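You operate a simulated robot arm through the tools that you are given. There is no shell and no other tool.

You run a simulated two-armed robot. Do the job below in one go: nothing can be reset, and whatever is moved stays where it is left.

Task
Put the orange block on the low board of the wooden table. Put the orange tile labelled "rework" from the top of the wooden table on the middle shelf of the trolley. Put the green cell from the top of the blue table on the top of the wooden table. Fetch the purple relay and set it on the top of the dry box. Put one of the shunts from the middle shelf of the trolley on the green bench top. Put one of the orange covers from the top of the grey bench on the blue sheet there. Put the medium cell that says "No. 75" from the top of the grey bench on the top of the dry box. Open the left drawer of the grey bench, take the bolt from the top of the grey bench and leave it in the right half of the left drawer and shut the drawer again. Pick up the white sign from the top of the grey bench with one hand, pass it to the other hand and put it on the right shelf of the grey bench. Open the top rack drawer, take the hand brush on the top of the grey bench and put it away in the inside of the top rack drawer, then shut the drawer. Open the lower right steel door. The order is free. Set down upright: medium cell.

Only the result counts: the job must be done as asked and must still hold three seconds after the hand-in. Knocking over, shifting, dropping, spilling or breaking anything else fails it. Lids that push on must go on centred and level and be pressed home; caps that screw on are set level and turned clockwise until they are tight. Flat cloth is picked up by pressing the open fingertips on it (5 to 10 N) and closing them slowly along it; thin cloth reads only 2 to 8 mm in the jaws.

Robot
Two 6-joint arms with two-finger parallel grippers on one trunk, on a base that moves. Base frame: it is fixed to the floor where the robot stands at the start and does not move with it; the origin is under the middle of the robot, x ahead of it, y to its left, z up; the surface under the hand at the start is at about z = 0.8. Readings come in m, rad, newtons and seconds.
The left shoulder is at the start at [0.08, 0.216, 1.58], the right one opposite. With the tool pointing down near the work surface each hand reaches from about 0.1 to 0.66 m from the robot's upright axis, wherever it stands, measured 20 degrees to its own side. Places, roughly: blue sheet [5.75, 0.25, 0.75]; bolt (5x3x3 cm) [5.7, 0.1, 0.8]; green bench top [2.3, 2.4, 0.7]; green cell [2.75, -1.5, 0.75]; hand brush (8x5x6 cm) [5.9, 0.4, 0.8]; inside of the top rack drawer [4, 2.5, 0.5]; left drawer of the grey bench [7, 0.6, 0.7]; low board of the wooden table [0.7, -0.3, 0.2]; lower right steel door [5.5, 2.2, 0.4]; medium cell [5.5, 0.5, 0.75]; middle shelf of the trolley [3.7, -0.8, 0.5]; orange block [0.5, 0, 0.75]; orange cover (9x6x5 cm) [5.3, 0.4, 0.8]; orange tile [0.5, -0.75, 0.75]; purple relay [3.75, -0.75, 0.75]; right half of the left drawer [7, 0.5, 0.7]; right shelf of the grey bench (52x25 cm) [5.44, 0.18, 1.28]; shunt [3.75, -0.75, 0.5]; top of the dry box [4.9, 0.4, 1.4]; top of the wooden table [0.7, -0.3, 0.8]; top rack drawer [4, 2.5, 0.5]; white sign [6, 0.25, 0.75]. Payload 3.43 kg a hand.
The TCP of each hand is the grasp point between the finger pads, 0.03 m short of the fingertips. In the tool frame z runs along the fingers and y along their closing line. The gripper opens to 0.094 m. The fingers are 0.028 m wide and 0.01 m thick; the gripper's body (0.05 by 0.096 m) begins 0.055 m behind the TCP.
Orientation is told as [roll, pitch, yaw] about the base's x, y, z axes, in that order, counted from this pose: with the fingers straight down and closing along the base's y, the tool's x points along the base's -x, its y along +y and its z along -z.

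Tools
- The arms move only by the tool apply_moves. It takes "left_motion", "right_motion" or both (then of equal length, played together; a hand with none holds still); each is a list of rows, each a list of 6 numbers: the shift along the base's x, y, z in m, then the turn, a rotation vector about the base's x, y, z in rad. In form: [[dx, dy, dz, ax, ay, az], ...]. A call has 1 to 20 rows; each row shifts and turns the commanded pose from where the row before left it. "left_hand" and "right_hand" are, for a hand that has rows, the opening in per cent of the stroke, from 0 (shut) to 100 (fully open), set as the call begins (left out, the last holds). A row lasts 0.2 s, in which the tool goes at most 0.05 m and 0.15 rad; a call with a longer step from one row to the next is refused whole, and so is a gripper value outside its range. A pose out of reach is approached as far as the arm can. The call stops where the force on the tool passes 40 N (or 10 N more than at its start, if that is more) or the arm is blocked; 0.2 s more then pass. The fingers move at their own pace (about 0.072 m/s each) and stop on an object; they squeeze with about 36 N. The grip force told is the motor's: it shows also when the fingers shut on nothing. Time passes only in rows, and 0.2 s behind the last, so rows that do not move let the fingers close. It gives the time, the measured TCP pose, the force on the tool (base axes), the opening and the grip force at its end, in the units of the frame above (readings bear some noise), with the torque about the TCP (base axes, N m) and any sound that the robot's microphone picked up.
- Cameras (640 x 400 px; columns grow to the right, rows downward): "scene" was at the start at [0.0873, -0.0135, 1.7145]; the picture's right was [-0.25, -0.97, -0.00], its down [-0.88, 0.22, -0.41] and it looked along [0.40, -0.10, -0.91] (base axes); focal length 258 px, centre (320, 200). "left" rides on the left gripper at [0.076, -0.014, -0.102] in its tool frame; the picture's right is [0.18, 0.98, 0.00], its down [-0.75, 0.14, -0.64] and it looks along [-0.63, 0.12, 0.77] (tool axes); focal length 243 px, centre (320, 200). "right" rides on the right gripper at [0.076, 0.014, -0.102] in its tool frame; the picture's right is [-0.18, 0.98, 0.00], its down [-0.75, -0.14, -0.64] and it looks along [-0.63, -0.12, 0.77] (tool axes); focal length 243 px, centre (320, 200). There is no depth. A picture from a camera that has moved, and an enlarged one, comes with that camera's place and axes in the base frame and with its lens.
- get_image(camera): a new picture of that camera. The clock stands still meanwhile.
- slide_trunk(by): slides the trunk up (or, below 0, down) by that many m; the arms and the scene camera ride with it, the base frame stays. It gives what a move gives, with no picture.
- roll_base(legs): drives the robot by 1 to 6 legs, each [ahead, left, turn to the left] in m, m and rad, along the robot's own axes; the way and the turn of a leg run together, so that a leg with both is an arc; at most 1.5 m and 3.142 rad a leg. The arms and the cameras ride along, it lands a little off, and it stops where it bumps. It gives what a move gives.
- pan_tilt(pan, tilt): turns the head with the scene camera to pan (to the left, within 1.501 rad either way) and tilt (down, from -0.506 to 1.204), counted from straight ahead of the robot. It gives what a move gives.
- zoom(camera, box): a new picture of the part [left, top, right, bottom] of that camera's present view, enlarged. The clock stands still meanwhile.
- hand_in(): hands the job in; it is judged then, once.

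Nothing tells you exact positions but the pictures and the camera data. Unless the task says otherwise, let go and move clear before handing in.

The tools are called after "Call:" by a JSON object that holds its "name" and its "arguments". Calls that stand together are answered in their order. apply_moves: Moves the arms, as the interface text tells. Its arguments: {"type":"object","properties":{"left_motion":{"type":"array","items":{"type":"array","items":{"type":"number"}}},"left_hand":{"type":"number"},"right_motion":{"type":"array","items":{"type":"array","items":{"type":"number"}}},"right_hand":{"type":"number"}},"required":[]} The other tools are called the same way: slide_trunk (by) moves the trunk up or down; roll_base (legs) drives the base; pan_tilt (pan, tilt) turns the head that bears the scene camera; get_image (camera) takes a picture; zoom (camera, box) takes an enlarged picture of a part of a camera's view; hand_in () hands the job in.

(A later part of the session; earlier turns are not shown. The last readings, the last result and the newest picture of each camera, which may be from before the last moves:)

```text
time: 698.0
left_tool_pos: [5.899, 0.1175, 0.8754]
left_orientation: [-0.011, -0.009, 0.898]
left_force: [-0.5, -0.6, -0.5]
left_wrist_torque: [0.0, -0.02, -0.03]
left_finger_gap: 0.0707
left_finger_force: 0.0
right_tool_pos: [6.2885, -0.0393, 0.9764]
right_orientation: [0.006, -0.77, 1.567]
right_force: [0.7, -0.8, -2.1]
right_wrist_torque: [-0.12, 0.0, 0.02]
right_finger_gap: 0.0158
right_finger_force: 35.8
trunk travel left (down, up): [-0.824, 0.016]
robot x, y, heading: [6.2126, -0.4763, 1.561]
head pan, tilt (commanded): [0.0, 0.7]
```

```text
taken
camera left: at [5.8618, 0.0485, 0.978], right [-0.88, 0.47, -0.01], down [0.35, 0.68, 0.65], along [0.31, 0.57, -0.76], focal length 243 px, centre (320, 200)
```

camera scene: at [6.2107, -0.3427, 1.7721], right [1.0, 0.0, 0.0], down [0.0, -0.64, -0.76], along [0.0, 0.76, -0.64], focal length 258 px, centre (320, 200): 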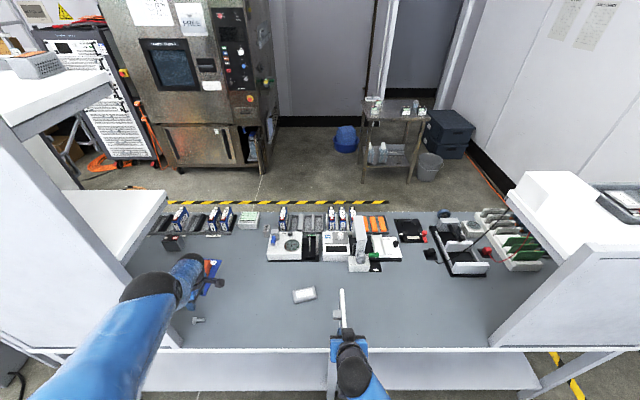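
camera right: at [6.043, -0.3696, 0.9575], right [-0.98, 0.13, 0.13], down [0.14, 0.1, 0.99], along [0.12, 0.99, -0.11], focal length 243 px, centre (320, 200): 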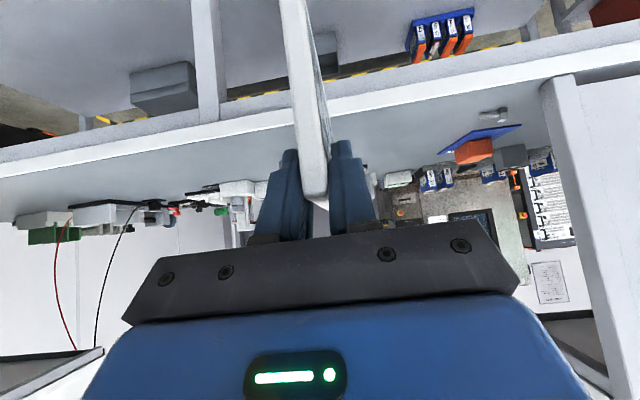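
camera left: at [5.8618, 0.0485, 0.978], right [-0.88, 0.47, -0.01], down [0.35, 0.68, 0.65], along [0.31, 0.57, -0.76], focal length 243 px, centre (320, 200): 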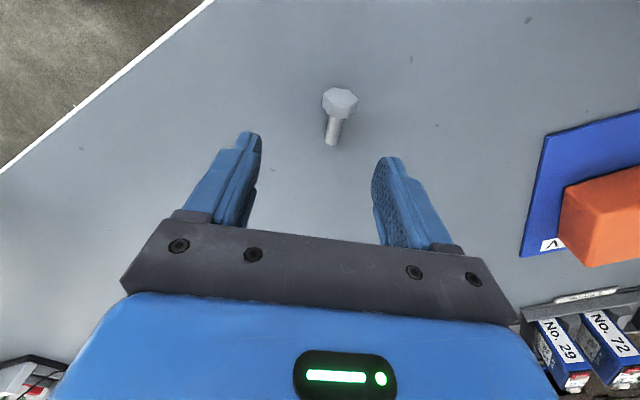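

Call:
{"name": "apply_moves", "arguments": {"left_motion": [[-0.008, -0.001, 0, 0, 0, 0], [-0.008, -0.002, 0, 0, 0, 0]], "left_hand": 60}}

Call:
{"name": "slide_trunk", "arguments": {"by": -0.045}}

Call:
{"name": "get_image", "arguments": {"camera": "left"}}

```text
time: 698.6
left_tool_pos: [5.8822, 0.1137, 0.8751]
left_orientation: [-0.012, -0.008, 0.899]
left_force: [-0.2, -0.4, -0.1]
left_wrist_torque: [-0.02, 0.01, 0.0]
left_finger_gap: 0.0563
left_finger_force: 0.1
right_tool_pos: [6.2896, -0.0402, 0.9749]
right_orientation: [0.004, -0.77, 1.567]
right_force: [-0.7, -1.4, -1.8]
right_wrist_torque: [-0.09, -0.03, 0.01]
right_finger_gap: 0.0161
right_finger_force: 36.0
trunk travel left (down, up): [-0.824, 0.016]
robot x, y, heading: [6.2146, -0.4763, 1.563]
head pan, tilt (commanded): [0.0, 0.7]
```

```text
time: 699.5
left_tool_pos: [5.8835, 0.1137, 0.8315]
left_orientation: [-0.01, -0.009, 0.901]
left_force: [-0.1, -0.5, 0.5]
left_wrist_torque: [0.03, -0.03, -0.01]
left_finger_gap: 0.0563
left_finger_force: 0.1
right_tool_pos: [6.2881, -0.0403, 0.9309]
right_orientation: [0.006, -0.77, 1.569]
right_force: [0.4, 0.4, -2.3]
right_wrist_torque: [-0.06, 0.0, -0.02]
right_finger_gap: 0.0157
right_finger_force: 36.0
trunk travel left (down, up): [-0.779, 0.061]
robot x, y, heading: [6.2097, -0.475, 1.564]
head pan, tilt (commanded): [0.0, 0.7]
```

```text
taken
camera left: at [5.8458, 0.0454, 0.9331], right [-0.88, 0.47, -0.01], down [0.35, 0.68, 0.65], along [0.31, 0.57, -0.76], focal length 243 px, centre (320, 200)
```

left: 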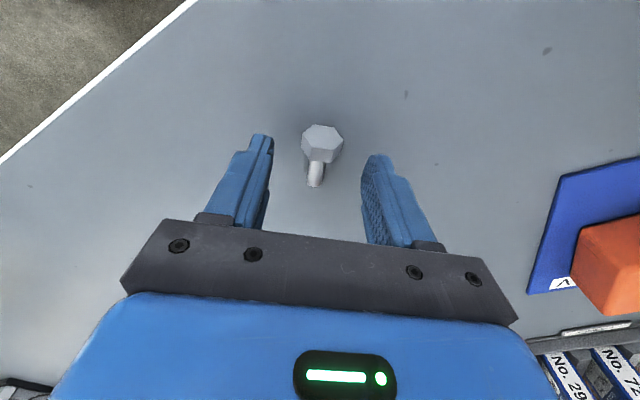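

Call:
{"name": "slide_trunk", "arguments": {"by": -0.016}}

Call:
{"name": "apply_moves", "arguments": {"left_motion": [[0, 0, 0, 0, 0, 0], [0, 0, 0, 0, 0, 0], [0, 0, 0, 0, 0, 0], [0, 0, 0, 0, 0, 0]], "left_hand": 0}}

Call:
{"name": "get_image", "arguments": {"camera": "left"}}

```text
time: 700.1
left_tool_pos: [5.8829, 0.1137, 0.8142]
left_orientation: [-0.01, -0.009, 0.9]
left_force: [0.3, -0.5, 0.1]
left_wrist_torque: [0.01, 0.02, 0.0]
left_finger_gap: 0.0565
left_finger_force: 0.0
right_tool_pos: [6.2888, -0.0409, 0.9149]
right_orientation: [0.005, -0.769, 1.569]
right_force: [0.5, 0.1, -1.1]
right_wrist_torque: [-0.09, 0.01, -0.03]
right_finger_gap: 0.0157
right_finger_force: 36.3
trunk travel left (down, up): [-0.763, 0.077]
robot x, y, heading: [6.2153, -0.477, 1.561]
head pan, tilt (commanded): [0.0, 0.7]
```

```text
time: 701.1
left_tool_pos: [5.8836, 0.1134, 0.8148]
left_orientation: [-0.01, -0.008, 0.9]
left_force: [0.2, 0.2, 2.3]
left_wrist_torque: [0.0, -0.01, 0.04]
left_finger_gap: 0.0247
left_finger_force: 35.7
right_tool_pos: [6.2886, -0.0409, 0.9154]
right_orientation: [0.004, -0.768, 1.568]
right_force: [-0.2, -0.1, -1.5]
right_wrist_torque: [-0.07, -0.01, -0.02]
right_finger_gap: 0.0158
right_finger_force: 36.4
trunk travel left (down, up): [-0.763, 0.077]
robot x, y, heading: [6.2173, -0.4754, 1.563]
head pan, tilt (commanded): [0.0, 0.7]
```

```text
taken
camera left: at [5.8457, 0.0454, 0.9172], right [-0.88, 0.47, -0.01], down [0.35, 0.68, 0.65], along [0.31, 0.57, -0.76], focal length 243 px, centre (320, 200)
```

left: 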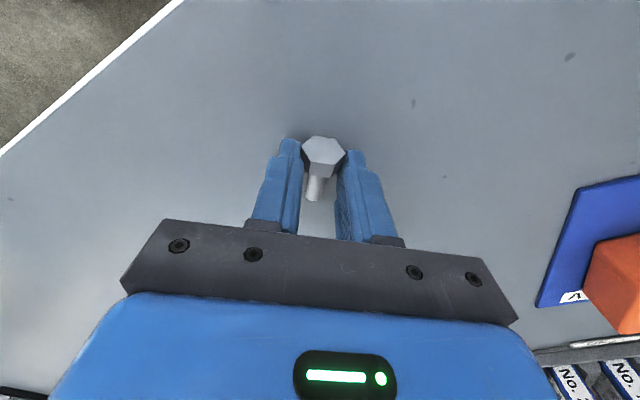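

Call:
{"name": "slide_trunk", "arguments": {"by": 0.008}}

Call:
{"name": "slide_trunk", "arguments": {"by": 0.05}}

Call:
{"name": "get_image", "arguments": {"camera": "left"}}

```text
time: 701.7
left_tool_pos: [5.8834, 0.1143, 0.8226]
left_orientation: [-0.011, -0.008, 0.9]
left_force: [-0.4, 0.4, -0.4]
left_wrist_torque: [0.03, -0.01, 0.04]
left_finger_gap: 0.0243
left_finger_force: 36.2
right_tool_pos: [6.2893, -0.0395, 0.9237]
right_orientation: [0.005, -0.771, 1.569]
right_force: [0.1, 0.2, -2.1]
right_wrist_torque: [-0.11, 0.02, 0.0]
right_finger_gap: 0.0161
right_finger_force: 35.7
trunk travel left (down, up): [-0.771, 0.069]
robot x, y, heading: [6.2147, -0.476, 1.562]
head pan, tilt (commanded): [0.0, 0.7]
```

```text
time: 702.6
left_tool_pos: [5.8831, 0.1125, 0.8709]
left_orientation: [-0.01, -0.007, 0.901]
left_force: [0.0, 0.5, -0.7]
left_wrist_torque: [0.0, 0.0, -0.01]
left_finger_gap: 0.0249
left_finger_force: 36.4
right_tool_pos: [6.2897, -0.0391, 0.9727]
right_orientation: [0.002, -0.77, 1.567]
right_force: [0.5, 0.0, -2.0]
right_wrist_torque: [-0.11, -0.02, 0.01]
right_finger_gap: 0.0158
right_finger_force: 36.7
trunk travel left (down, up): [-0.821, 0.019]
robot x, y, heading: [6.2173, -0.4779, 1.563]
head pan, tilt (commanded): [0.0, 0.7]
```

```text
taken
camera left: at [5.8456, 0.0458, 0.9747], right [-0.88, 0.47, -0.01], down [0.35, 0.68, 0.65], along [0.31, 0.57, -0.76], focal length 243 px, centre (320, 200)
```

left: 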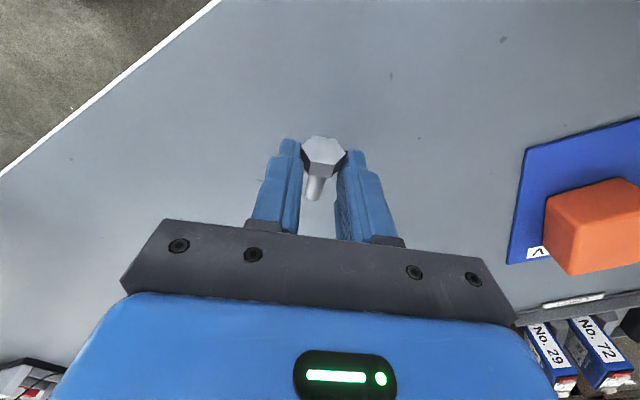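

The bolt is firmly held. I back off and drive around the east end to the bench's front with the sign (right) and the bolt (left).

Call:
{"name": "roll_base", "arguments": {"legs": [[-0.32, 0, 0.007], [0, -1.45, 0], [0, -0.13, 0]]}}

Call:
{"name": "get_image", "arguments": {"camera": "left"}}

```text
time: 712.4
left_tool_pos: [7.4391, -0.1997, 0.8712]
left_orientation: [-0.014, -0.012, 0.915]
left_force: [-0.1, 0.1, 0.4]
left_wrist_torque: [0.02, 0.0, -0.02]
left_finger_gap: 0.0244
left_finger_force: 35.8
right_tool_pos: [7.8457, -0.347, 0.9739]
right_orientation: [-0.001, -0.77, 1.585]
right_force: [0.0, 1.0, -2.1]
right_wrist_torque: [-0.07, -0.04, 0.0]
right_finger_gap: 0.0158
right_finger_force: 35.7
trunk travel left (down, up): [-0.821, 0.019]
robot x, y, heading: [7.7789, -0.7852, 1.579]
head pan, tilt (commanded): [0.0, 0.7]
```

```text
taken
camera left: at [7.4016, -0.2675, 0.9734], right [-0.89, 0.45, -0.02], down [0.34, 0.68, 0.65], along [0.3, 0.57, -0.76], focal length 243 px, centre (320, 200)
```

left: 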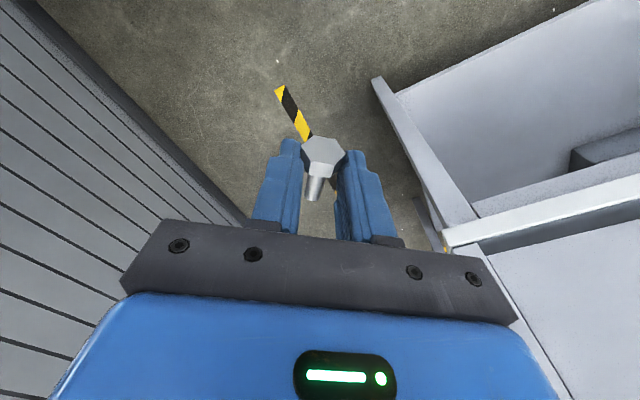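

Call:
{"name": "apply_moves", "arguments": {"left_motion": [[0.03, -0.01, 0, 0, 0, 0.05], [0.03, -0.01, 0, 0, 0, 0.05], [0.03, -0.01, 0, 0, 0, 0.05]]}}

Call:
{"name": "roll_base", "arguments": {"legs": [[1.45, -0.02, -0.005], [0.6, 0, 0], [0, 1.3, 0]]}}

Call:
{"name": "get_image", "arguments": {"camera": "left"}}

```text
time: 713.2
left_tool_pos: [7.5314, -0.2296, 0.872]
left_orientation: [-0.008, -0.009, 1.067]
left_force: [-0.2, -0.6, -0.6]
left_wrist_torque: [0.0, 0.02, 0.01]
left_finger_gap: 0.0247
left_finger_force: 35.8
right_tool_pos: [7.8499, -0.3468, 0.9732]
right_orientation: [0.008, -0.768, 1.581]
right_force: [0.5, 0.2, -2.0]
right_wrist_torque: [-0.07, -0.01, 0.03]
right_finger_gap: 0.0161
right_finger_force: 36.7
trunk travel left (down, up): [-0.821, 0.019]
robot x, y, heading: [7.7812, -0.7849, 1.578]
head pan, tilt (commanded): [0.0, 0.7]
```

```text
time: 729.5
left_tool_pos: [6.2294, 1.8113, 0.8719]
left_orientation: [-0.011, -0.011, 1.065]
left_force: [-0.1, 0.2, -1.2]
left_wrist_torque: [0.01, 0.02, -0.01]
left_finger_gap: 0.0246
left_finger_force: 36.4
right_tool_pos: [6.5469, 1.6934, 0.973]
right_orientation: [0.004, -0.77, 1.58]
right_force: [0.2, 0.5, -1.7]
right_wrist_torque: [-0.13, -0.02, 0.06]
right_finger_gap: 0.0159
right_finger_force: 36.1
trunk travel left (down, up): [-0.821, 0.019]
robot x, y, heading: [6.4789, 1.2528, 1.576]
head pan, tilt (commanded): [0.0, 0.7]
```

```text
taken
camera left: at [6.2037, 1.7378, 0.9746], right [-0.95, 0.32, -0.01], down [0.23, 0.73, 0.65], along [0.21, 0.61, -0.76], focal length 243 px, centre (320, 200)
```

left: 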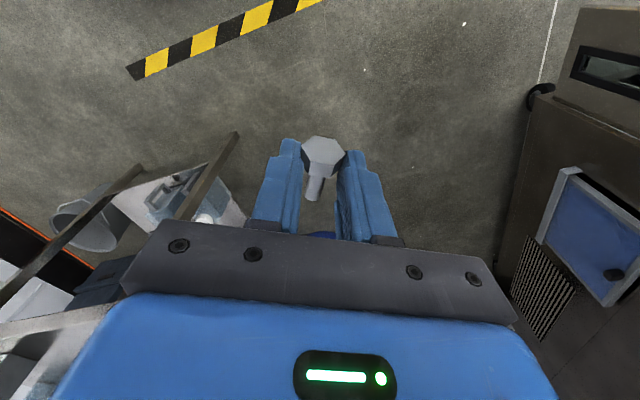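

Call:
{"name": "apply_moves", "arguments": {"left_motion": [[0, -0.04, 0, 0, 0, 0.05], [0, -0.04, 0, 0, 0, 0.05], [0, -0.04, 0, 0, 0, 0.05], [0, -0.02, 0, 0, 0, 0.05]]}}

Call:
{"name": "roll_base", "arguments": {"legs": [[0.06, 0, 0], [0, 0, 3.14]]}}

Call:
{"name": "pan_tilt", "arguments": {"pan": -0.3, "tilt": 0.5}}

Call:
{"name": "get_image", "arguments": {"camera": "scene"}}

```text
time: 730.5
left_tool_pos: [6.2288, 1.6715, 0.8716]
left_orientation: [-0.01, -0.009, 1.263]
left_force: [0.1, -0.2, -0.1]
left_wrist_torque: [-0.02, -0.04, -0.03]
left_finger_gap: 0.0245
left_finger_force: 35.7
right_tool_pos: [6.5477, 1.6922, 0.9731]
right_orientation: [0.005, -0.769, 1.58]
right_force: [0.5, 0.2, -1.8]
right_wrist_torque: [-0.11, 0.05, 0.01]
right_finger_gap: 0.016
right_finger_force: 36.1
trunk travel left (down, up): [-0.821, 0.019]
robot x, y, heading: [6.4763, 1.2572, 1.581]
head pan, tilt (commanded): [0.0, 0.7]
```

```text
time: 738.9
left_tool_pos: [6.7355, 0.9051, 0.8723]
left_orientation: [-0.012, -0.009, -1.855]
left_force: [0.2, -0.7, 0.0]
left_wrist_torque: [0.01, -0.03, 0.0]
left_finger_gap: 0.0246
left_finger_force: 36.1
right_tool_pos: [6.4175, 0.8772, 0.9732]
right_orientation: [0.006, -0.77, -1.541]
right_force: [1.0, -0.2, -0.9]
right_wrist_torque: [0.14, -0.01, 0.01]
right_finger_gap: 0.0158
right_finger_force: 35.9
trunk travel left (down, up): [-0.821, 0.019]
robot x, y, heading: [6.4789, 1.3153, -1.54]
head pan, tilt (commanded): [0.0, 0.7]
```

```text
time: 739.7
left_tool_pos: [6.7348, 0.9055, 0.8729]
left_orientation: [-0.012, -0.01, -1.857]
left_force: [0.3, 0.3, -0.3]
left_wrist_torque: [0.0, 0.01, -0.07]
left_finger_gap: 0.0243
left_finger_force: 36.2
right_tool_pos: [6.419, 0.8766, 0.9724]
right_orientation: [0.006, -0.769, -1.539]
right_force: [-0.2, -0.2, -2.2]
right_wrist_torque: [0.09, 0.0, 0.05]
right_finger_gap: 0.016
right_finger_force: 35.9
trunk travel left (down, up): [-0.821, 0.019]
robot x, y, heading: [6.4791, 1.315, -1.543]
head pan, tilt (commanded): [-0.3, 0.499]
```

```text
taken
camera scene: at [6.4534, 1.1986, 1.7765], right [-0.96, 0.26, 0.0], down [0.13, 0.46, -0.88], along [-0.23, -0.85, -0.48], focal length 258 px, centre (320, 200)
```

scene: 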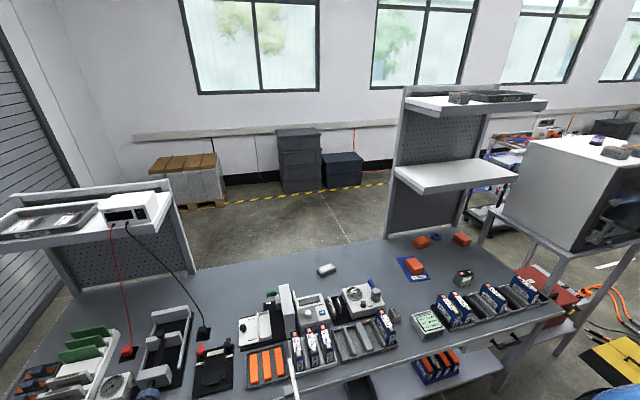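

The right shelf is empty. I raise both hands and drive to the right end of the bench.

Call:
{"name": "apply_moves", "arguments": {"left_motion": [[0, 0, 0.04, 0, 0, 0], [0, 0, 0.04, 0, 0, 0], [0, 0, 0.04, 0, 0, 0], [0, 0, 0.02, 0, 0, 0], [0, 0, 0, 0, 0, 0]], "right_motion": [[0, -0.02, 0.04, 0, 0, 0], [0, -0.02, 0.04, 0, 0, 0], [0, -0.02, 0.04, 0, 0, 0], [0, -0.02, 0.04, 0, 0, 0], [0, -0.02, 0.03, 0, 0, -0.03]]}}

Call:
{"name": "roll_base", "arguments": {"legs": [[0.0, -0.72, -0.028]]}}

Call:
{"name": "pan_tilt", "arguments": {"pan": -0.15, "tilt": 0.45}}

Call:
{"name": "get_image", "arguments": {"camera": "scene"}}

Call:
{"name": "get_image", "arguments": {"camera": "right"}}

```text
time: 740.9
left_tool_pos: [6.7361, 0.9045, 1.0116]
left_orientation: [-0.012, -0.008, -1.856]
left_force: [-0.3, -0.7, -0.3]
left_wrist_torque: [-0.03, 0.0, 0.04]
left_finger_gap: 0.0245
left_finger_force: 36.0
right_tool_pos: [6.4182, 0.7743, 1.1625]
right_orientation: [0.003, -0.769, -1.567]
right_force: [-0.4, 0.1, -1.7]
right_wrist_torque: [0.11, 0.0, -0.03]
right_finger_gap: 0.0161
right_finger_force: 35.6
trunk travel left (down, up): [-0.821, 0.019]
robot x, y, heading: [6.4782, 1.3159, -1.538]
head pan, tilt (commanded): [-0.3, 0.499]
```

```text
time: 744.8
left_tool_pos: [5.9984, 0.8859, 1.0111]
left_orientation: [-0.013, -0.009, -1.884]
left_force: [0.3, 0.0, -0.5]
left_wrist_torque: [0.01, 0.0, -0.02]
left_finger_gap: 0.0246
left_finger_force: 35.8
right_tool_pos: [5.6774, 0.7656, 1.1629]
right_orientation: [0.003, -0.769, -1.595]
right_force: [-0.5, -0.6, -0.9]
right_wrist_torque: [0.07, -0.03, -0.07]
right_finger_gap: 0.0159
right_finger_force: 35.6
trunk travel left (down, up): [-0.821, 0.019]
robot x, y, heading: [5.7536, 1.305, -1.568]
head pan, tilt (commanded): [-0.3, 0.499]
```

```text
time: 745.5
left_tool_pos: [5.9987, 0.8856, 1.0124]
left_orientation: [-0.011, -0.009, -1.882]
left_force: [-0.7, 0.0, -1.4]
left_wrist_torque: [0.01, -0.01, -0.01]
left_finger_gap: 0.0248
left_finger_force: 36.0
right_tool_pos: [5.6773, 0.7654, 1.1631]
right_orientation: [0.004, -0.771, -1.598]
right_force: [-0.4, -0.3, -1.3]
right_wrist_torque: [0.1, -0.03, -0.01]
right_finger_gap: 0.0157
right_finger_force: 36.0
trunk travel left (down, up): [-0.821, 0.019]
robot x, y, heading: [5.7525, 1.3048, -1.568]
head pan, tilt (commanded): [-0.15, 0.45]
```

```text
taken
camera scene: at [5.7377, 1.1828, 1.781], right [-0.99, 0.15, 0.0], down [0.06, 0.43, -0.9], along [-0.13, -0.89, -0.44], focal length 258 px, centre (320, 200)
```

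scene: 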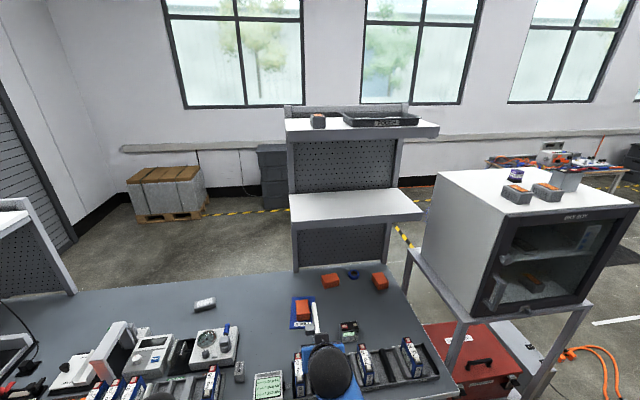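

```text
taken
camera right: at [5.695, 0.8903, 1.1844], right [0.98, -0.15, 0.13], down [-0.15, -0.09, 0.98], along [-0.14, -0.98, -0.11], focal length 243 px, centre (320, 200)
```

right: 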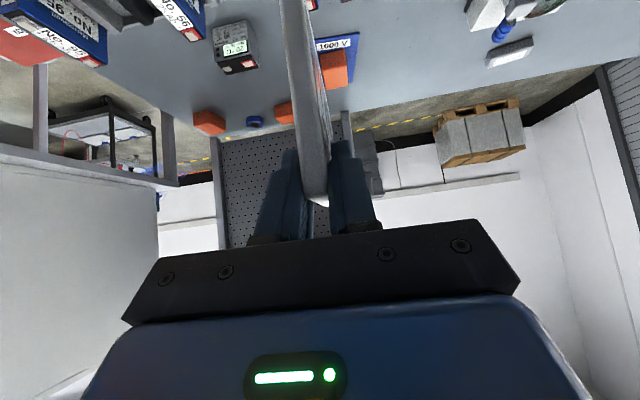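

The shelf spans x 5.22–5.72, y 0.10–0.35 at z ≈ 1.28. I raise the sign in front of it.

Call:
{"name": "roll_base", "arguments": {"legs": [[0, -0.13, 0]]}}

Call:
{"name": "apply_moves", "arguments": {"right_motion": [[-0.005, -0.024, 0.04, 0, 0, 0.01], [-0.005, -0.024, 0.04, 0, 0, 0.01], [-0.005, -0.024, 0.04, 0, 0, 0.01], [-0.005, -0.024, 0.04, 0, 0, 0], [-0.005, -0.024, 0.04, 0, 0, 0], [-0.005, -0.024, 0.04, 0, 0, 0], [-0.005, -0.02, 0.04, 0, 0, 0]]}}

Call:
{"name": "get_image", "arguments": {"camera": "right"}}

Call:
{"name": "get_image", "arguments": {"camera": "scene"}}

```text
time: 746.8
left_tool_pos: [5.8746, 0.8857, 1.0121]
left_orientation: [-0.014, -0.011, -1.881]
left_force: [0.6, 0.0, -0.3]
left_wrist_torque: [0.01, 0.0, 0.01]
left_finger_gap: 0.0245
left_finger_force: 35.7
right_tool_pos: [5.5522, 0.7648, 1.1632]
right_orientation: [-0.001, -0.77, -1.591]
right_force: [1.1, 0.6, -1.7]
right_wrist_torque: [0.09, 0.04, 0.02]
right_finger_gap: 0.0158
right_finger_force: 36.0
trunk travel left (down, up): [-0.821, 0.019]
robot x, y, heading: [5.6176, 1.3016, -1.565]
head pan, tilt (commanded): [-0.15, 0.45]
```

```text
time: 748.4
left_tool_pos: [5.8699, 0.8853, 1.0118]
left_orientation: [-0.011, -0.009, -1.882]
left_force: [0.4, -1.0, -0.3]
left_wrist_torque: [-0.01, -0.04, 0.01]
left_finger_gap: 0.0245
left_finger_force: 35.8
right_tool_pos: [5.5125, 0.601, 1.4437]
right_orientation: [0.006, -0.768, -1.565]
right_force: [-0.3, 0.2, -2.2]
right_wrist_torque: [0.09, 0.02, -0.04]
right_finger_gap: 0.0159
right_finger_force: 36.0
trunk travel left (down, up): [-0.821, 0.019]
robot x, y, heading: [5.6225, 1.3063, -1.565]
head pan, tilt (commanded): [-0.15, 0.45]
```

```text
taken
camera right: at [5.5261, 0.7265, 1.4645], right [0.98, -0.12, 0.13], down [-0.14, -0.1, 0.98], along [-0.11, -0.99, -0.11], focal length 243 px, centre (320, 200)
```

right: 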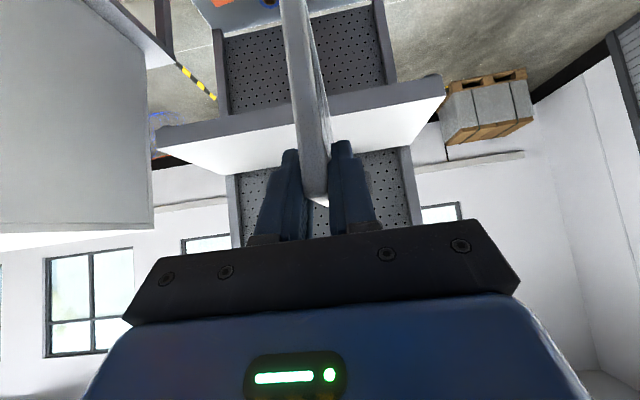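

```text
taken
camera scene: at [5.6074, 1.1819, 1.7809], right [-0.99, 0.15, 0.0], down [0.06, 0.43, -0.9], along [-0.13, -0.89, -0.44], focal length 258 px, centre (320, 200)
```

scene: 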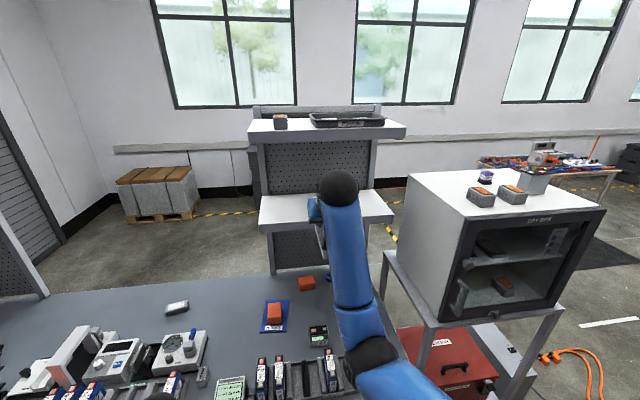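

Call:
{"name": "roll_base", "arguments": {"legs": [[0.2, 0, 0]]}}

Call:
{"name": "apply_moves", "arguments": {"right_motion": [[0, -0.04, 0, 0, 0, 0], [0, -0.04, 0, 0, 0, 0], [0, -0.04, 0, 0, 0, 0], [0, -0.01, -0.02, 0, 0, 0]]}}

Call:
{"name": "get_image", "arguments": {"camera": "right"}}

Call:
{"name": "get_image", "arguments": {"camera": "scene"}}

```text
time: 750.0
left_tool_pos: [5.8703, 0.6915, 1.0135]
left_orientation: [-0.008, -0.013, -1.884]
left_force: [-0.7, 0.7, -1.2]
left_wrist_torque: [-0.02, 0.01, 0.01]
left_finger_gap: 0.0247
left_finger_force: 35.9
right_tool_pos: [5.5131, 0.4085, 1.4458]
right_orientation: [0.004, -0.774, -1.568]
right_force: [-0.3, 1.2, -1.9]
right_wrist_torque: [0.12, -0.02, 0.0]
right_finger_gap: 0.016
right_finger_force: 36.2
trunk travel left (down, up): [-0.821, 0.019]
robot x, y, heading: [5.6241, 1.1033, -1.565]
head pan, tilt (commanded): [-0.15, 0.45]
```

```text
time: 751.0
left_tool_pos: [5.871, 0.6854, 1.0118]
left_orientation: [-0.01, -0.007, -1.885]
left_force: [1.0, 0.8, -0.9]
left_wrist_torque: [-0.01, 0.01, 0.01]
left_finger_gap: 0.0247
left_finger_force: 36.1
right_tool_pos: [5.5134, 0.2716, 1.4233]
right_orientation: [0.005, -0.769, -1.566]
right_force: [0.9, -0.4, -2.6]
right_wrist_torque: [0.1, 0.01, 0.01]
right_finger_gap: 0.0159
right_finger_force: 35.6
trunk travel left (down, up): [-0.821, 0.019]
robot x, y, heading: [5.6255, 1.1047, -1.569]
head pan, tilt (commanded): [-0.15, 0.45]
```

```text
taken
camera right: at [5.5276, 0.3962, 1.4436], right [0.98, -0.12, 0.13], down [-0.14, -0.1, 0.98], along [-0.11, -0.99, -0.11], focal length 243 px, centre (320, 200)
```

right: 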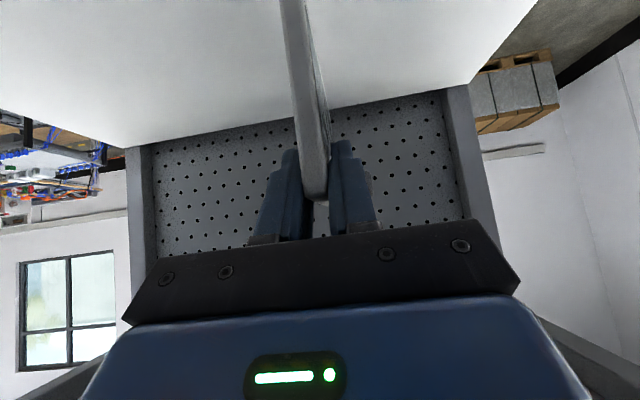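

```text
taken
camera scene: at [5.6091, 0.9816, 1.7808], right [-0.99, 0.15, 0.0], down [0.06, 0.43, -0.9], along [-0.13, -0.89, -0.44], focal length 258 px, centre (320, 200)
```

scene: 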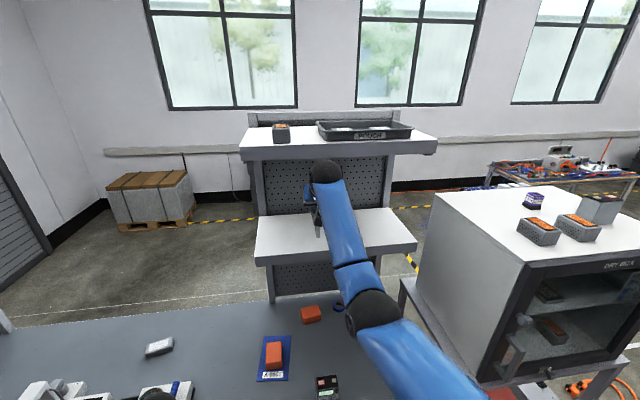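

Call:
{"name": "apply_moves", "arguments": {"right_motion": [[0, 0, -0.025, 0, 0, 0], [0, 0, -0.012, 0, 0, 0], [0, 0, -0.006, 0, 0, 0]]}}

Call:
{"name": "zoom", "arguments": {"camera": "scene", "box": [240, 140, 430, 280]}}

```text
time: 751.8
left_tool_pos: [5.871, 0.6871, 1.0139]
left_orientation: [-0.011, -0.012, -1.884]
left_force: [-0.6, -0.7, -0.4]
left_wrist_torque: [0.03, -0.02, -0.02]
left_finger_gap: 0.0248
left_finger_force: 36.2
right_tool_pos: [5.5129, 0.2765, 1.3835]
right_orientation: [0.005, -0.776, -1.567]
right_force: [0.7, 1.5, 8.3]
right_wrist_torque: [-1.15, 0.02, 0.02]
right_finger_gap: 0.016
right_finger_force: 36.5
trunk travel left (down, up): [-0.821, 0.019]
robot x, y, heading: [5.6224, 1.1087, -1.565]
head pan, tilt (commanded): [-0.15, 0.45]
```

```text
2.86 times, centred on (335, 210) of scene
camera zoom: at [5.6096, 0.9866, 1.7814], right [-0.99, 0.15, 0.0], down [0.06, 0.43, -0.9], along [-0.13, -0.89, -0.43], focal length 737 px, centre (277, 171)
```

zoom: 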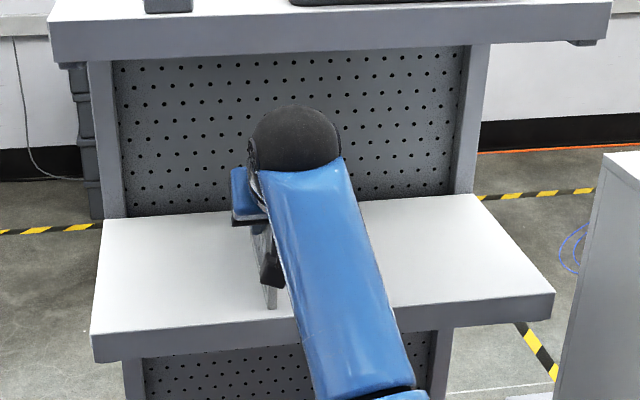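

Call:
{"name": "zoom", "arguments": {"camera": "scene", "box": [305, 190, 355, 250]}}

Call:
{"name": "get_image", "arguments": {"camera": "right"}}

```text
6.67 times, centred on (330, 220) of scene
camera zoom: at [5.6096, 0.9866, 1.7814], right [-0.99, 0.15, 0.0], down [0.06, 0.43, -0.9], along [-0.13, -0.89, -0.43], focal length 1720 px, centre (253, 67)
```

zoom: 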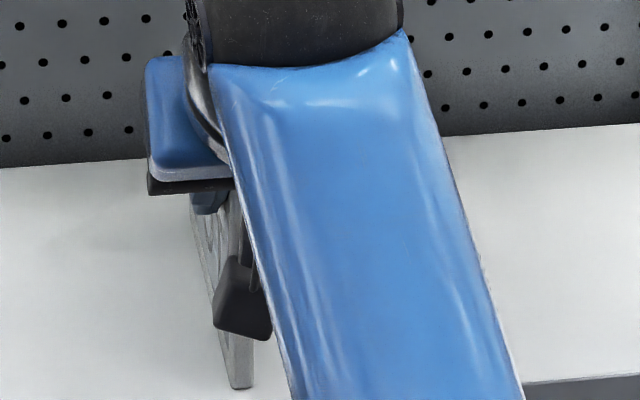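

```text
taken
camera right: at [5.5275, 0.4003, 1.4036], right [0.98, -0.12, 0.13], down [-0.14, -0.09, 0.99], along [-0.11, -0.99, -0.11], focal length 243 px, centre (320, 200)
```

right: 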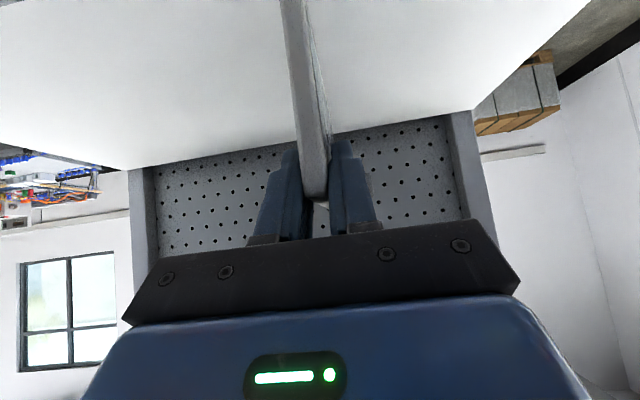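

Call:
{"name": "apply_moves", "arguments": {"right_motion": [[0, 0, -0.003, 0, 0, 0], [0, 0, -0.003, 0, 0, 0]]}}

```text
time: 752.4
left_tool_pos: [5.8698, 0.6893, 1.0134]
left_orientation: [-0.011, -0.011, -1.884]
left_force: [0.2, 0.3, -0.6]
left_wrist_torque: [-0.03, 0.0, 0.01]
left_finger_gap: 0.0243
left_finger_force: 35.7
right_tool_pos: [5.5119, 0.2767, 1.3828]
right_orientation: [0.007, -0.787, -1.566]
right_force: [-1.1, -7.0, 32.4]
right_wrist_torque: [-0.09, 0.11, 0.0]
right_finger_gap: 0.016
right_finger_force: 35.8
trunk travel left (down, up): [-0.821, 0.019]
robot x, y, heading: [5.6265, 1.1058, -1.563]
head pan, tilt (commanded): [-0.15, 0.45]
```

The sign's bottom edge is flush on the shelf now. I ease off and release.

Call:
{"name": "apply_moves", "arguments": {"right_motion": [[0, 0, 0.003, 0, 0, 0], [0, 0, 0.001, 0, 0, 0]]}}

Call:
{"name": "apply_moves", "arguments": {"right_motion": [[0, 0, 0, 0, 0, 0], [0, 0, 0, 0, 0, 0], [0, 0, 0, 0, 0, 0]], "right_hand": 50}}

Call:
{"name": "get_image", "arguments": {"camera": "right"}}

Call:
{"name": "zoom", "arguments": {"camera": "scene", "box": [240, 140, 430, 280]}}

```text
time: 753.0
left_tool_pos: [5.8699, 0.6889, 1.0131]
left_orientation: [-0.011, -0.01, -1.883]
left_force: [-0.2, -0.3, -1.6]
left_wrist_torque: [0.07, -0.01, -0.02]
left_finger_gap: 0.0246
left_finger_force: 35.8
right_tool_pos: [5.5144, 0.2763, 1.3821]
right_orientation: [0.005, -0.779, -1.568]
right_force: [-1.0, -7.2, 24.8]
right_wrist_torque: [-0.13, 0.08, -0.02]
right_finger_gap: 0.0158
right_finger_force: 36.3
trunk travel left (down, up): [-0.821, 0.019]
robot x, y, heading: [5.6228, 1.1064, -1.566]
head pan, tilt (commanded): [-0.15, 0.45]
```

```text
time: 753.8
left_tool_pos: [5.8708, 0.6868, 1.0128]
left_orientation: [-0.009, -0.009, -1.882]
left_force: [-0.3, -0.3, -0.6]
left_wrist_torque: [0.0, -0.04, -0.05]
left_finger_gap: 0.0243
left_finger_force: 35.9
right_tool_pos: [5.5122, 0.2756, 1.3777]
right_orientation: [0.006, -0.769, -1.565]
right_force: [0.6, 0.2, -0.6]
right_wrist_torque: [0.0, -0.02, -0.03]
right_finger_gap: 0.0469
right_finger_force: 0.0
trunk travel left (down, up): [-0.821, 0.019]
robot x, y, heading: [5.6224, 1.1071, -1.567]
head pan, tilt (commanded): [-0.15, 0.45]
```

```text
taken
camera right: at [5.5275, 0.3996, 1.399], right [0.98, -0.12, 0.13], down [-0.14, -0.1, 0.98], along [-0.11, -0.99, -0.11], focal length 243 px, centre (320, 200)
```

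right: 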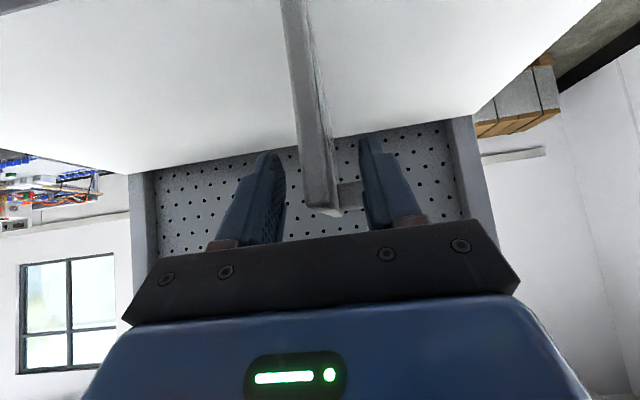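

```text
2.86 times, centred on (335, 210) of scene
camera zoom: at [5.6093, 0.9849, 1.7811], right [-0.99, 0.15, 0.0], down [0.06, 0.43, -0.9], along [-0.13, -0.89, -0.43], focal length 737 px, centre (277, 171)
```

zoom: 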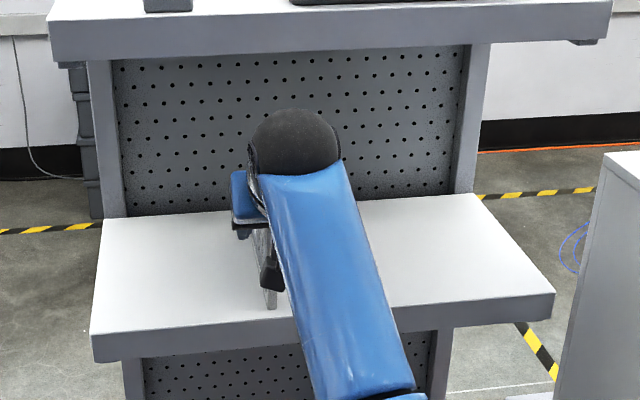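

The sign stands on its own. I retreat along the tool axis.

Call:
{"name": "apply_moves", "arguments": {"right_motion": [[0, 0.01, 0.0105, 0, 0, 0], [0, 0.018, 0.0185, 0, 0, 0], [0, 0.028, 0.028, 0, 0, 0], [0, 0.04, 0.02, 0, 0, 0]]}}

Call:
{"name": "get_image", "arguments": {"camera": "right"}}

Call:
{"name": "zoom", "arguments": {"camera": "scene", "box": [240, 140, 430, 280]}}

```text
time: 754.8
left_tool_pos: [5.8712, 0.6875, 1.0128]
left_orientation: [-0.009, -0.007, -1.882]
left_force: [0.2, -0.5, -0.2]
left_wrist_torque: [0.02, -0.01, 0.01]
left_finger_gap: 0.0245
left_finger_force: 36.0
right_tool_pos: [5.5135, 0.3708, 1.4569]
right_orientation: [0.006, -0.77, -1.566]
right_force: [-0.9, 0.2, -0.1]
right_wrist_torque: [-0.03, -0.03, 0.01]
right_finger_gap: 0.047
right_finger_force: 0.1
trunk travel left (down, up): [-0.821, 0.019]
robot x, y, heading: [5.621, 1.1052, -1.569]
head pan, tilt (commanded): [-0.15, 0.45]
```

```text
taken
camera right: at [5.5272, 0.4964, 1.4772], right [0.98, -0.12, 0.13], down [-0.14, -0.1, 0.98], along [-0.11, -0.99, -0.11], focal length 243 px, centre (320, 200)
```

right: 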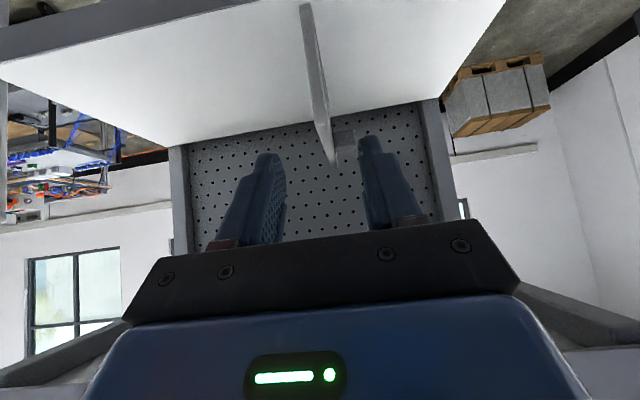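

```text
2.86 times, centred on (335, 210) of scene
camera zoom: at [5.6093, 0.9855, 1.7811], right [-0.99, 0.15, 0.0], down [0.06, 0.43, -0.9], along [-0.13, -0.89, -0.43], focal length 737 px, centre (277, 171)
```

zoom: 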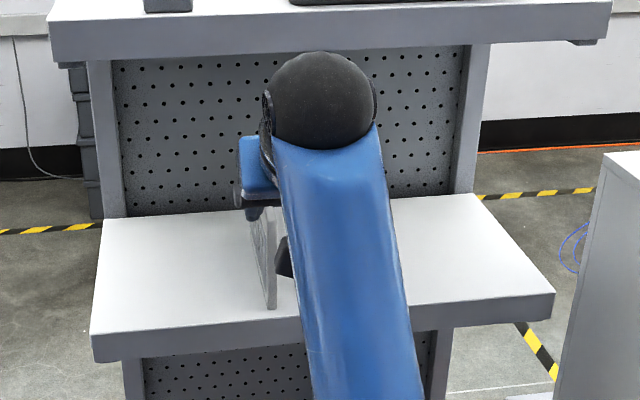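

The sign stands on the right shelf. I withdraw the right arm and head to the left drawer.

Call:
{"name": "apply_moves", "arguments": {"right_motion": [[0, 0.045, 0, 0, 0, 0], [0, 0.045, 0, 0, 0, 0], [0, 0.03, 0, 0, 0, 0]]}}

Call:
{"name": "roll_base", "arguments": {"legs": [[-0.25, 0, 0]]}}

Call:
{"name": "apply_moves", "arguments": {"right_motion": [[0, 0.02, -0.04, 0, 0, 0], [0, 0.02, -0.04, 0, 0, 0], [0, 0.02, -0.04, 0, 0, 0], [0, 0.02, -0.04, 0, 0, 0], [0, 0.02, -0.04, 0, 0, 0], [0, 0.01, -0.04, 0, 0, 0], [0, 0.01, -0.04, 0, 0, 0], [0, 0, -0.04, 0, 0, 0]]}}

Call:
{"name": "roll_base", "arguments": {"legs": [[0, 1.3, 0]]}}

Call:
{"name": "pan_tilt", "arguments": {"pan": 0, "tilt": 0.8}}

Call:
{"name": "get_image", "arguments": {"camera": "scene"}}

```text
time: 755.6
left_tool_pos: [5.8699, 0.6853, 1.0124]
left_orientation: [-0.01, -0.009, -1.881]
left_force: [0.0, -0.2, -0.9]
left_wrist_torque: [-0.01, -0.02, 0.01]
left_finger_gap: 0.0246
left_finger_force: 35.7
right_tool_pos: [5.5234, 0.4433, 1.4242]
right_orientation: [0.005, -0.775, -1.568]
right_force: [0.0, -0.2, 0.6]
right_wrist_torque: [0.01, -0.01, 0.01]
right_finger_gap: 0.0469
right_finger_force: 0.0
right hand out of reach, approached as far as the arm can: row 2, 3
trunk travel left (down, up): [-0.821, 0.019]
robot x, y, heading: [5.6247, 1.1043, -1.568]
head pan, tilt (commanded): [-0.15, 0.45]
```

```text
time: 757.5
left_tool_pos: [5.8698, 0.9348, 1.0114]
left_orientation: [-0.012, -0.005, -1.885]
left_force: [-0.5, -0.7, -0.7]
left_wrist_torque: [0.01, -0.02, 0.0]
left_finger_gap: 0.0248
left_finger_force: 35.8
right_tool_pos: [5.52, 0.6911, 1.4212]
right_orientation: [0.006, -0.77, -1.567]
right_force: [-0.4, -0.6, -0.3]
right_wrist_torque: [-0.03, 0.01, -0.04]
right_finger_gap: 0.0472
right_finger_force: 0.0
trunk travel left (down, up): [-0.821, 0.019]
robot x, y, heading: [5.6253, 1.3548, -1.571]
head pan, tilt (commanded): [-0.15, 0.45]
```

```text
time: 759.2
left_tool_pos: [5.8695, 0.9382, 1.012]
left_orientation: [-0.01, -0.009, -1.884]
left_force: [0.4, -0.1, -0.9]
left_wrist_torque: [0.03, -0.03, -0.02]
left_finger_gap: 0.0247
left_finger_force: 36.1
right_tool_pos: [5.5213, 0.8157, 1.1029]
right_orientation: [0.006, -0.774, -1.568]
right_force: [-0.4, 0.2, -0.5]
right_wrist_torque: [0.01, -0.01, -0.02]
right_finger_gap: 0.047
right_finger_force: 0.0
trunk travel left (down, up): [-0.821, 0.019]
robot x, y, heading: [5.6223, 1.3565, -1.567]
head pan, tilt (commanded): [-0.15, 0.45]
```

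```text
time: 765.8
left_tool_pos: [7.1783, 0.9341, 1.0134]
left_orientation: [-0.011, -0.008, -1.892]
left_force: [0.2, 0.0, -1.5]
left_wrist_torque: [-0.01, -0.05, 0.04]
left_finger_gap: 0.025
left_finger_force: 36.0
right_tool_pos: [6.8298, 0.8152, 1.1023]
right_orientation: [0.007, -0.774, -1.576]
right_force: [-1.0, 0.4, 0.8]
right_wrist_torque: [0.0, -0.01, -0.01]
right_finger_gap: 0.0468
right_finger_force: 0.2
trunk travel left (down, up): [-0.821, 0.019]
robot x, y, heading: [6.9353, 1.3522, -1.576]
head pan, tilt (commanded): [-0.15, 0.45]
```

```text
time: 766.7
left_tool_pos: [7.1796, 0.9347, 1.0134]
left_orientation: [-0.012, -0.007, -1.891]
left_force: [0.1, 0.9, -1.9]
left_wrist_torque: [0.02, -0.01, 0.0]
left_finger_gap: 0.0247
left_finger_force: 35.6
right_tool_pos: [6.8308, 0.815, 1.1029]
right_orientation: [0.004, -0.774, -1.575]
right_force: [0.7, -0.1, -0.3]
right_wrist_torque: [-0.03, 0.0, 0.0]
right_finger_gap: 0.047
right_finger_force: 0.0
trunk travel left (down, up): [-0.821, 0.019]
robot x, y, heading: [6.9298, 1.3523, -1.574]
head pan, tilt (commanded): [0.0, 0.799]
```

```text
taken
camera scene: at [6.9347, 1.2448, 1.7506], right [-1.0, 0.01, 0.0], down [0.0, 0.72, -0.7], along [0.0, -0.7, -0.72], focal length 258 px, centre (320, 200)
```

scene: 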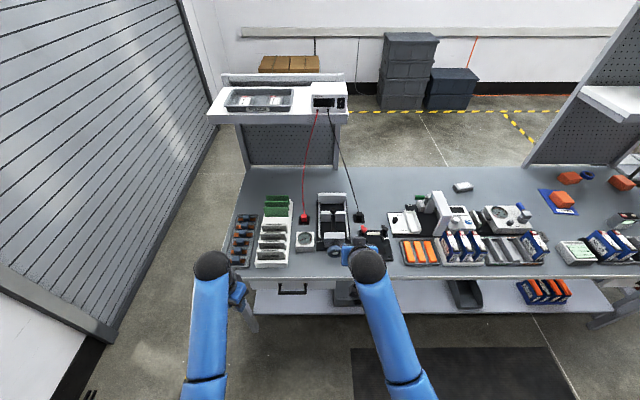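

Call:
{"name": "zoom", "arguments": {"camera": "scene", "box": [225, 250, 365, 330]}}

```text
4.57 times, centred on (295, 290) of scene
camera zoom: at [6.9347, 1.2448, 1.7506], right [-1.0, 0.01, 0.0], down [0.0, 0.72, -0.7], along [0.0, -0.7, -0.72], focal length 1180 px, centre (434, -211)
```

zoom: 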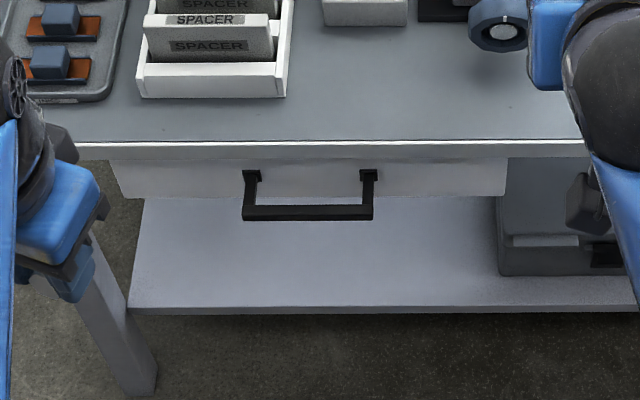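

The left drawer (x 6.87–7.23) has a bow handle at about (7.05, 0.77, 0.705). I bring the right hand to tool-down and turn it 90° before tilting it forward.

Call:
{"name": "apply_moves", "arguments": {"right_motion": [[0, 0, -0.02, 0.129, 0, 0], [0, 0, -0.02, 0.129, 0, 0], [0, 0, -0.02, 0.129, 0, 0], [0, 0, -0.02, 0.129, 0, 0], [0, 0, -0.02, 0.129, 0, 0], [0, 0, -0.01, 0.129, 0, 0], [0, 0.01, 0, 0, 0, 0.143], [0, 0.01, 0, 0, 0, 0.143], [0, 0.01, 0, 0, 0, 0.143], [0, 0.01, 0, 0, 0, 0.143], [0, 0.01, 0, 0, 0, 0.143], [0, 0.01, 0, 0, 0, 0.143], [0, 0.01, 0, 0, 0, 0.143], [0, 0, 0, 0, 0, 0.143], [0, 0, 0, 0, 0, 0.143], [0, 0, 0, 0, 0, 0.143], [0, 0, 0, 0, 0, 0.143]]}}

Call:
{"name": "slide_trunk", "arguments": {"by": -0.37}}

Call:
{"name": "roll_base", "arguments": {"legs": [[0, 0.3, 0]]}}

Call:
{"name": "get_image", "arguments": {"camera": "scene"}}

```text
time: 770.3
left_tool_pos: [7.1797, 0.9348, 1.0124]
left_orientation: [-0.011, -0.008, -1.892]
left_force: [0.0, -0.7, -1.3]
left_wrist_torque: [0.03, -0.01, -0.02]
left_finger_gap: 0.0245
left_finger_force: 35.9
right_tool_pos: [6.8292, 0.8847, 0.9926]
right_orientation: [0.002, 0.0, 0.003]
right_force: [0.8, 1.0, 0.2]
right_wrist_torque: [-0.01, -0.04, 0.01]
right_finger_gap: 0.0469
right_finger_force: 0.1
trunk travel left (down, up): [-0.821, 0.019]
robot x, y, heading: [6.9359, 1.3548, -1.576]
head pan, tilt (commanded): [0.0, 0.799]
```

```text
time: 773.9
left_tool_pos: [7.1796, 0.9345, 0.6422]
left_orientation: [-0.011, -0.008, -1.892]
left_force: [0.1, 0.1, -0.6]
left_wrist_torque: [0.01, 0.0, 0.04]
left_finger_gap: 0.0246
left_finger_force: 36.1
right_tool_pos: [6.8307, 0.8846, 0.6235]
right_orientation: [0.002, 0.001, -0.001]
right_force: [-0.1, -0.4, -0.7]
right_wrist_torque: [0.01, -0.01, 0.01]
right_finger_gap: 0.047
right_finger_force: 0.0
trunk travel left (down, up): [-0.451, 0.389]
robot x, y, heading: [6.931, 1.3557, -1.576]
head pan, tilt (commanded): [0.0, 0.799]
```

```text
time: 775.9
left_tool_pos: [7.481, 0.9329, 0.6431]
left_orientation: [-0.01, -0.01, -1.894]
left_force: [0.6, 0.2, -0.1]
left_wrist_torque: [-0.02, 0.02, -0.04]
left_finger_gap: 0.0247
left_finger_force: 36.3
right_tool_pos: [7.1314, 0.8826, 0.6243]
right_orientation: [0.003, -0.001, -0.004]
right_force: [0.1, 0.1, -0.3]
right_wrist_torque: [-0.02, 0.02, -0.02]
right_finger_gap: 0.0472
right_finger_force: 0.1
trunk travel left (down, up): [-0.451, 0.389]
robot x, y, heading: [7.238, 1.3524, -1.576]
head pan, tilt (commanded): [0.0, 0.799]
```

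```text
taken
camera scene: at [7.2361, 1.2431, 1.3806], right [-1.0, 0.01, 0.0], down [0.01, 0.72, -0.7], along [-0.01, -0.7, -0.72], focal length 258 px, centre (320, 200)
```

scene: 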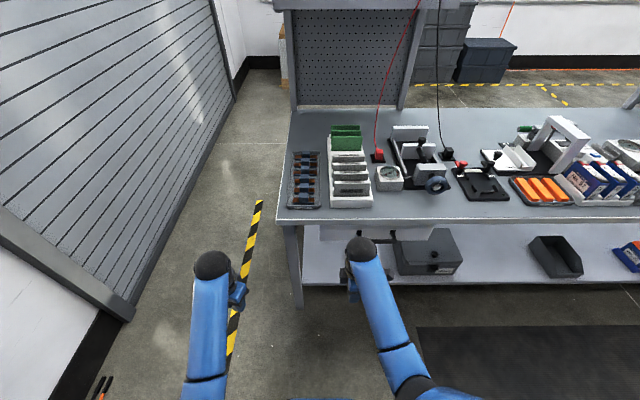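

Call:
{"name": "apply_moves", "arguments": {"right_motion": [[-0.005, 0.005, 0, -0.143, 0, 0], [-0.005, 0.005, 0, -0.143, 0, 0], [-0.005, 0.005, 0, -0.143, 0, 0], [-0.005, 0.005, 0, -0.143, 0, 0], [-0.005, 0.005, 0, -0.143, 0, 0], [-0.005, 0.005, 0, -0.143, 0, 0], [-0.005, 0, 0, -0.143, 0, 0], [-0.005, 0, 0, -0.143, 0, 0], [-0.005, 0, 0, -0.143, 0, 0], [-0.005, 0, 0, -0.143, 0, 0], [-0.005, 0, 0, -0.143, 0, 0]]}}

Call:
{"name": "get_image", "arguments": {"camera": "right"}}

```text
time: 778.3
left_tool_pos: [7.4799, 0.9325, 0.6427]
left_orientation: [-0.01, -0.008, -1.894]
left_force: [0.7, -0.1, -0.1]
left_wrist_torque: [-0.02, -0.01, -0.01]
left_finger_gap: 0.0246
left_finger_force: 35.9
right_tool_pos: [7.0757, 0.9129, 0.6239]
right_orientation: [-1.568, -0.007, 0.0]
right_force: [0.7, -0.3, 1.3]
right_wrist_torque: [0.01, -0.01, 0.02]
right_finger_gap: 0.0472
right_finger_force: 0.2
trunk travel left (down, up): [-0.451, 0.389]
robot x, y, heading: [7.2372, 1.3523, -1.576]
head pan, tilt (commanded): [0.0, 0.799]
```

```text
taken
camera right: at [7.0012, 1.0142, 0.6087], right [0.19, 0.0, -0.98], down [0.75, 0.64, 0.15], along [0.63, -0.77, 0.12], focal length 243 px, centre (320, 200)
```

right: 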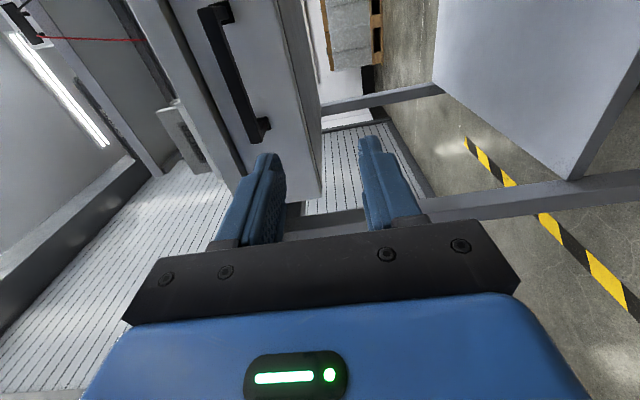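

Call:
{"name": "slide_trunk", "arguments": {"by": 0.072}}

Call:
{"name": "apply_moves", "arguments": {"right_motion": [[-0.015, -0.02, 0, 0, 0, 0], [-0.015, -0.02, 0, 0, 0, 0]]}}

Call:
{"name": "get_image", "arguments": {"camera": "right"}}

```text
time: 779.4
left_tool_pos: [7.4805, 0.9324, 0.7147]
left_orientation: [-0.011, -0.01, -1.894]
left_force: [0.7, 0.2, -1.1]
left_wrist_torque: [0.0, -0.01, 0.0]
left_finger_gap: 0.0245
left_finger_force: 35.7
right_tool_pos: [7.0769, 0.9127, 0.6963]
right_orientation: [-1.57, -0.005, -0.001]
right_force: [-0.9, -1.1, 0.4]
right_wrist_torque: [-0.01, 0.0, -0.01]
right_finger_gap: 0.0471
right_finger_force: 0.0
trunk travel left (down, up): [-0.523, 0.317]
robot x, y, heading: [7.2364, 1.3513, -1.576]
head pan, tilt (commanded): [0.0, 0.799]
```

```text
time: 780.0
left_tool_pos: [7.4802, 0.9324, 0.7137]
left_orientation: [-0.011, -0.01, -1.894]
left_force: [-0.9, 0.1, -0.5]
left_wrist_torque: [0.0, 0.06, 0.02]
left_finger_gap: 0.0245
left_finger_force: 36.2
right_tool_pos: [7.0467, 0.8728, 0.6941]
right_orientation: [-1.571, -0.005, -0.002]
right_force: [-0.1, -0.6, 0.4]
right_wrist_torque: [0.01, -0.02, -0.02]
right_finger_gap: 0.0469
right_finger_force: 0.0
trunk travel left (down, up): [-0.523, 0.317]
robot x, y, heading: [7.2349, 1.3505, -1.576]
head pan, tilt (commanded): [0.0, 0.799]
```

```text
taken
camera right: at [6.9717, 0.9734, 0.6811], right [0.19, 0.0, -0.98], down [0.75, 0.64, 0.15], along [0.63, -0.77, 0.12], focal length 243 px, centre (320, 200)
```

right: 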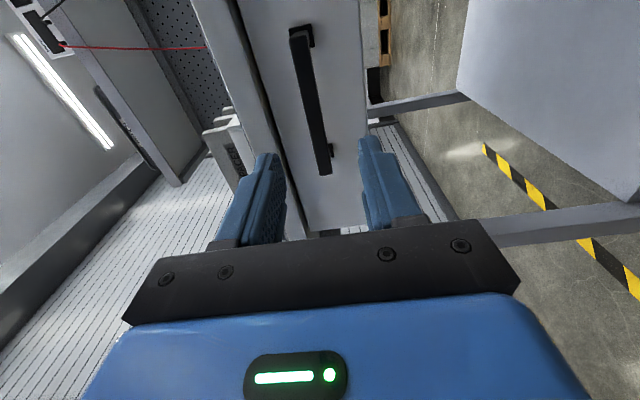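

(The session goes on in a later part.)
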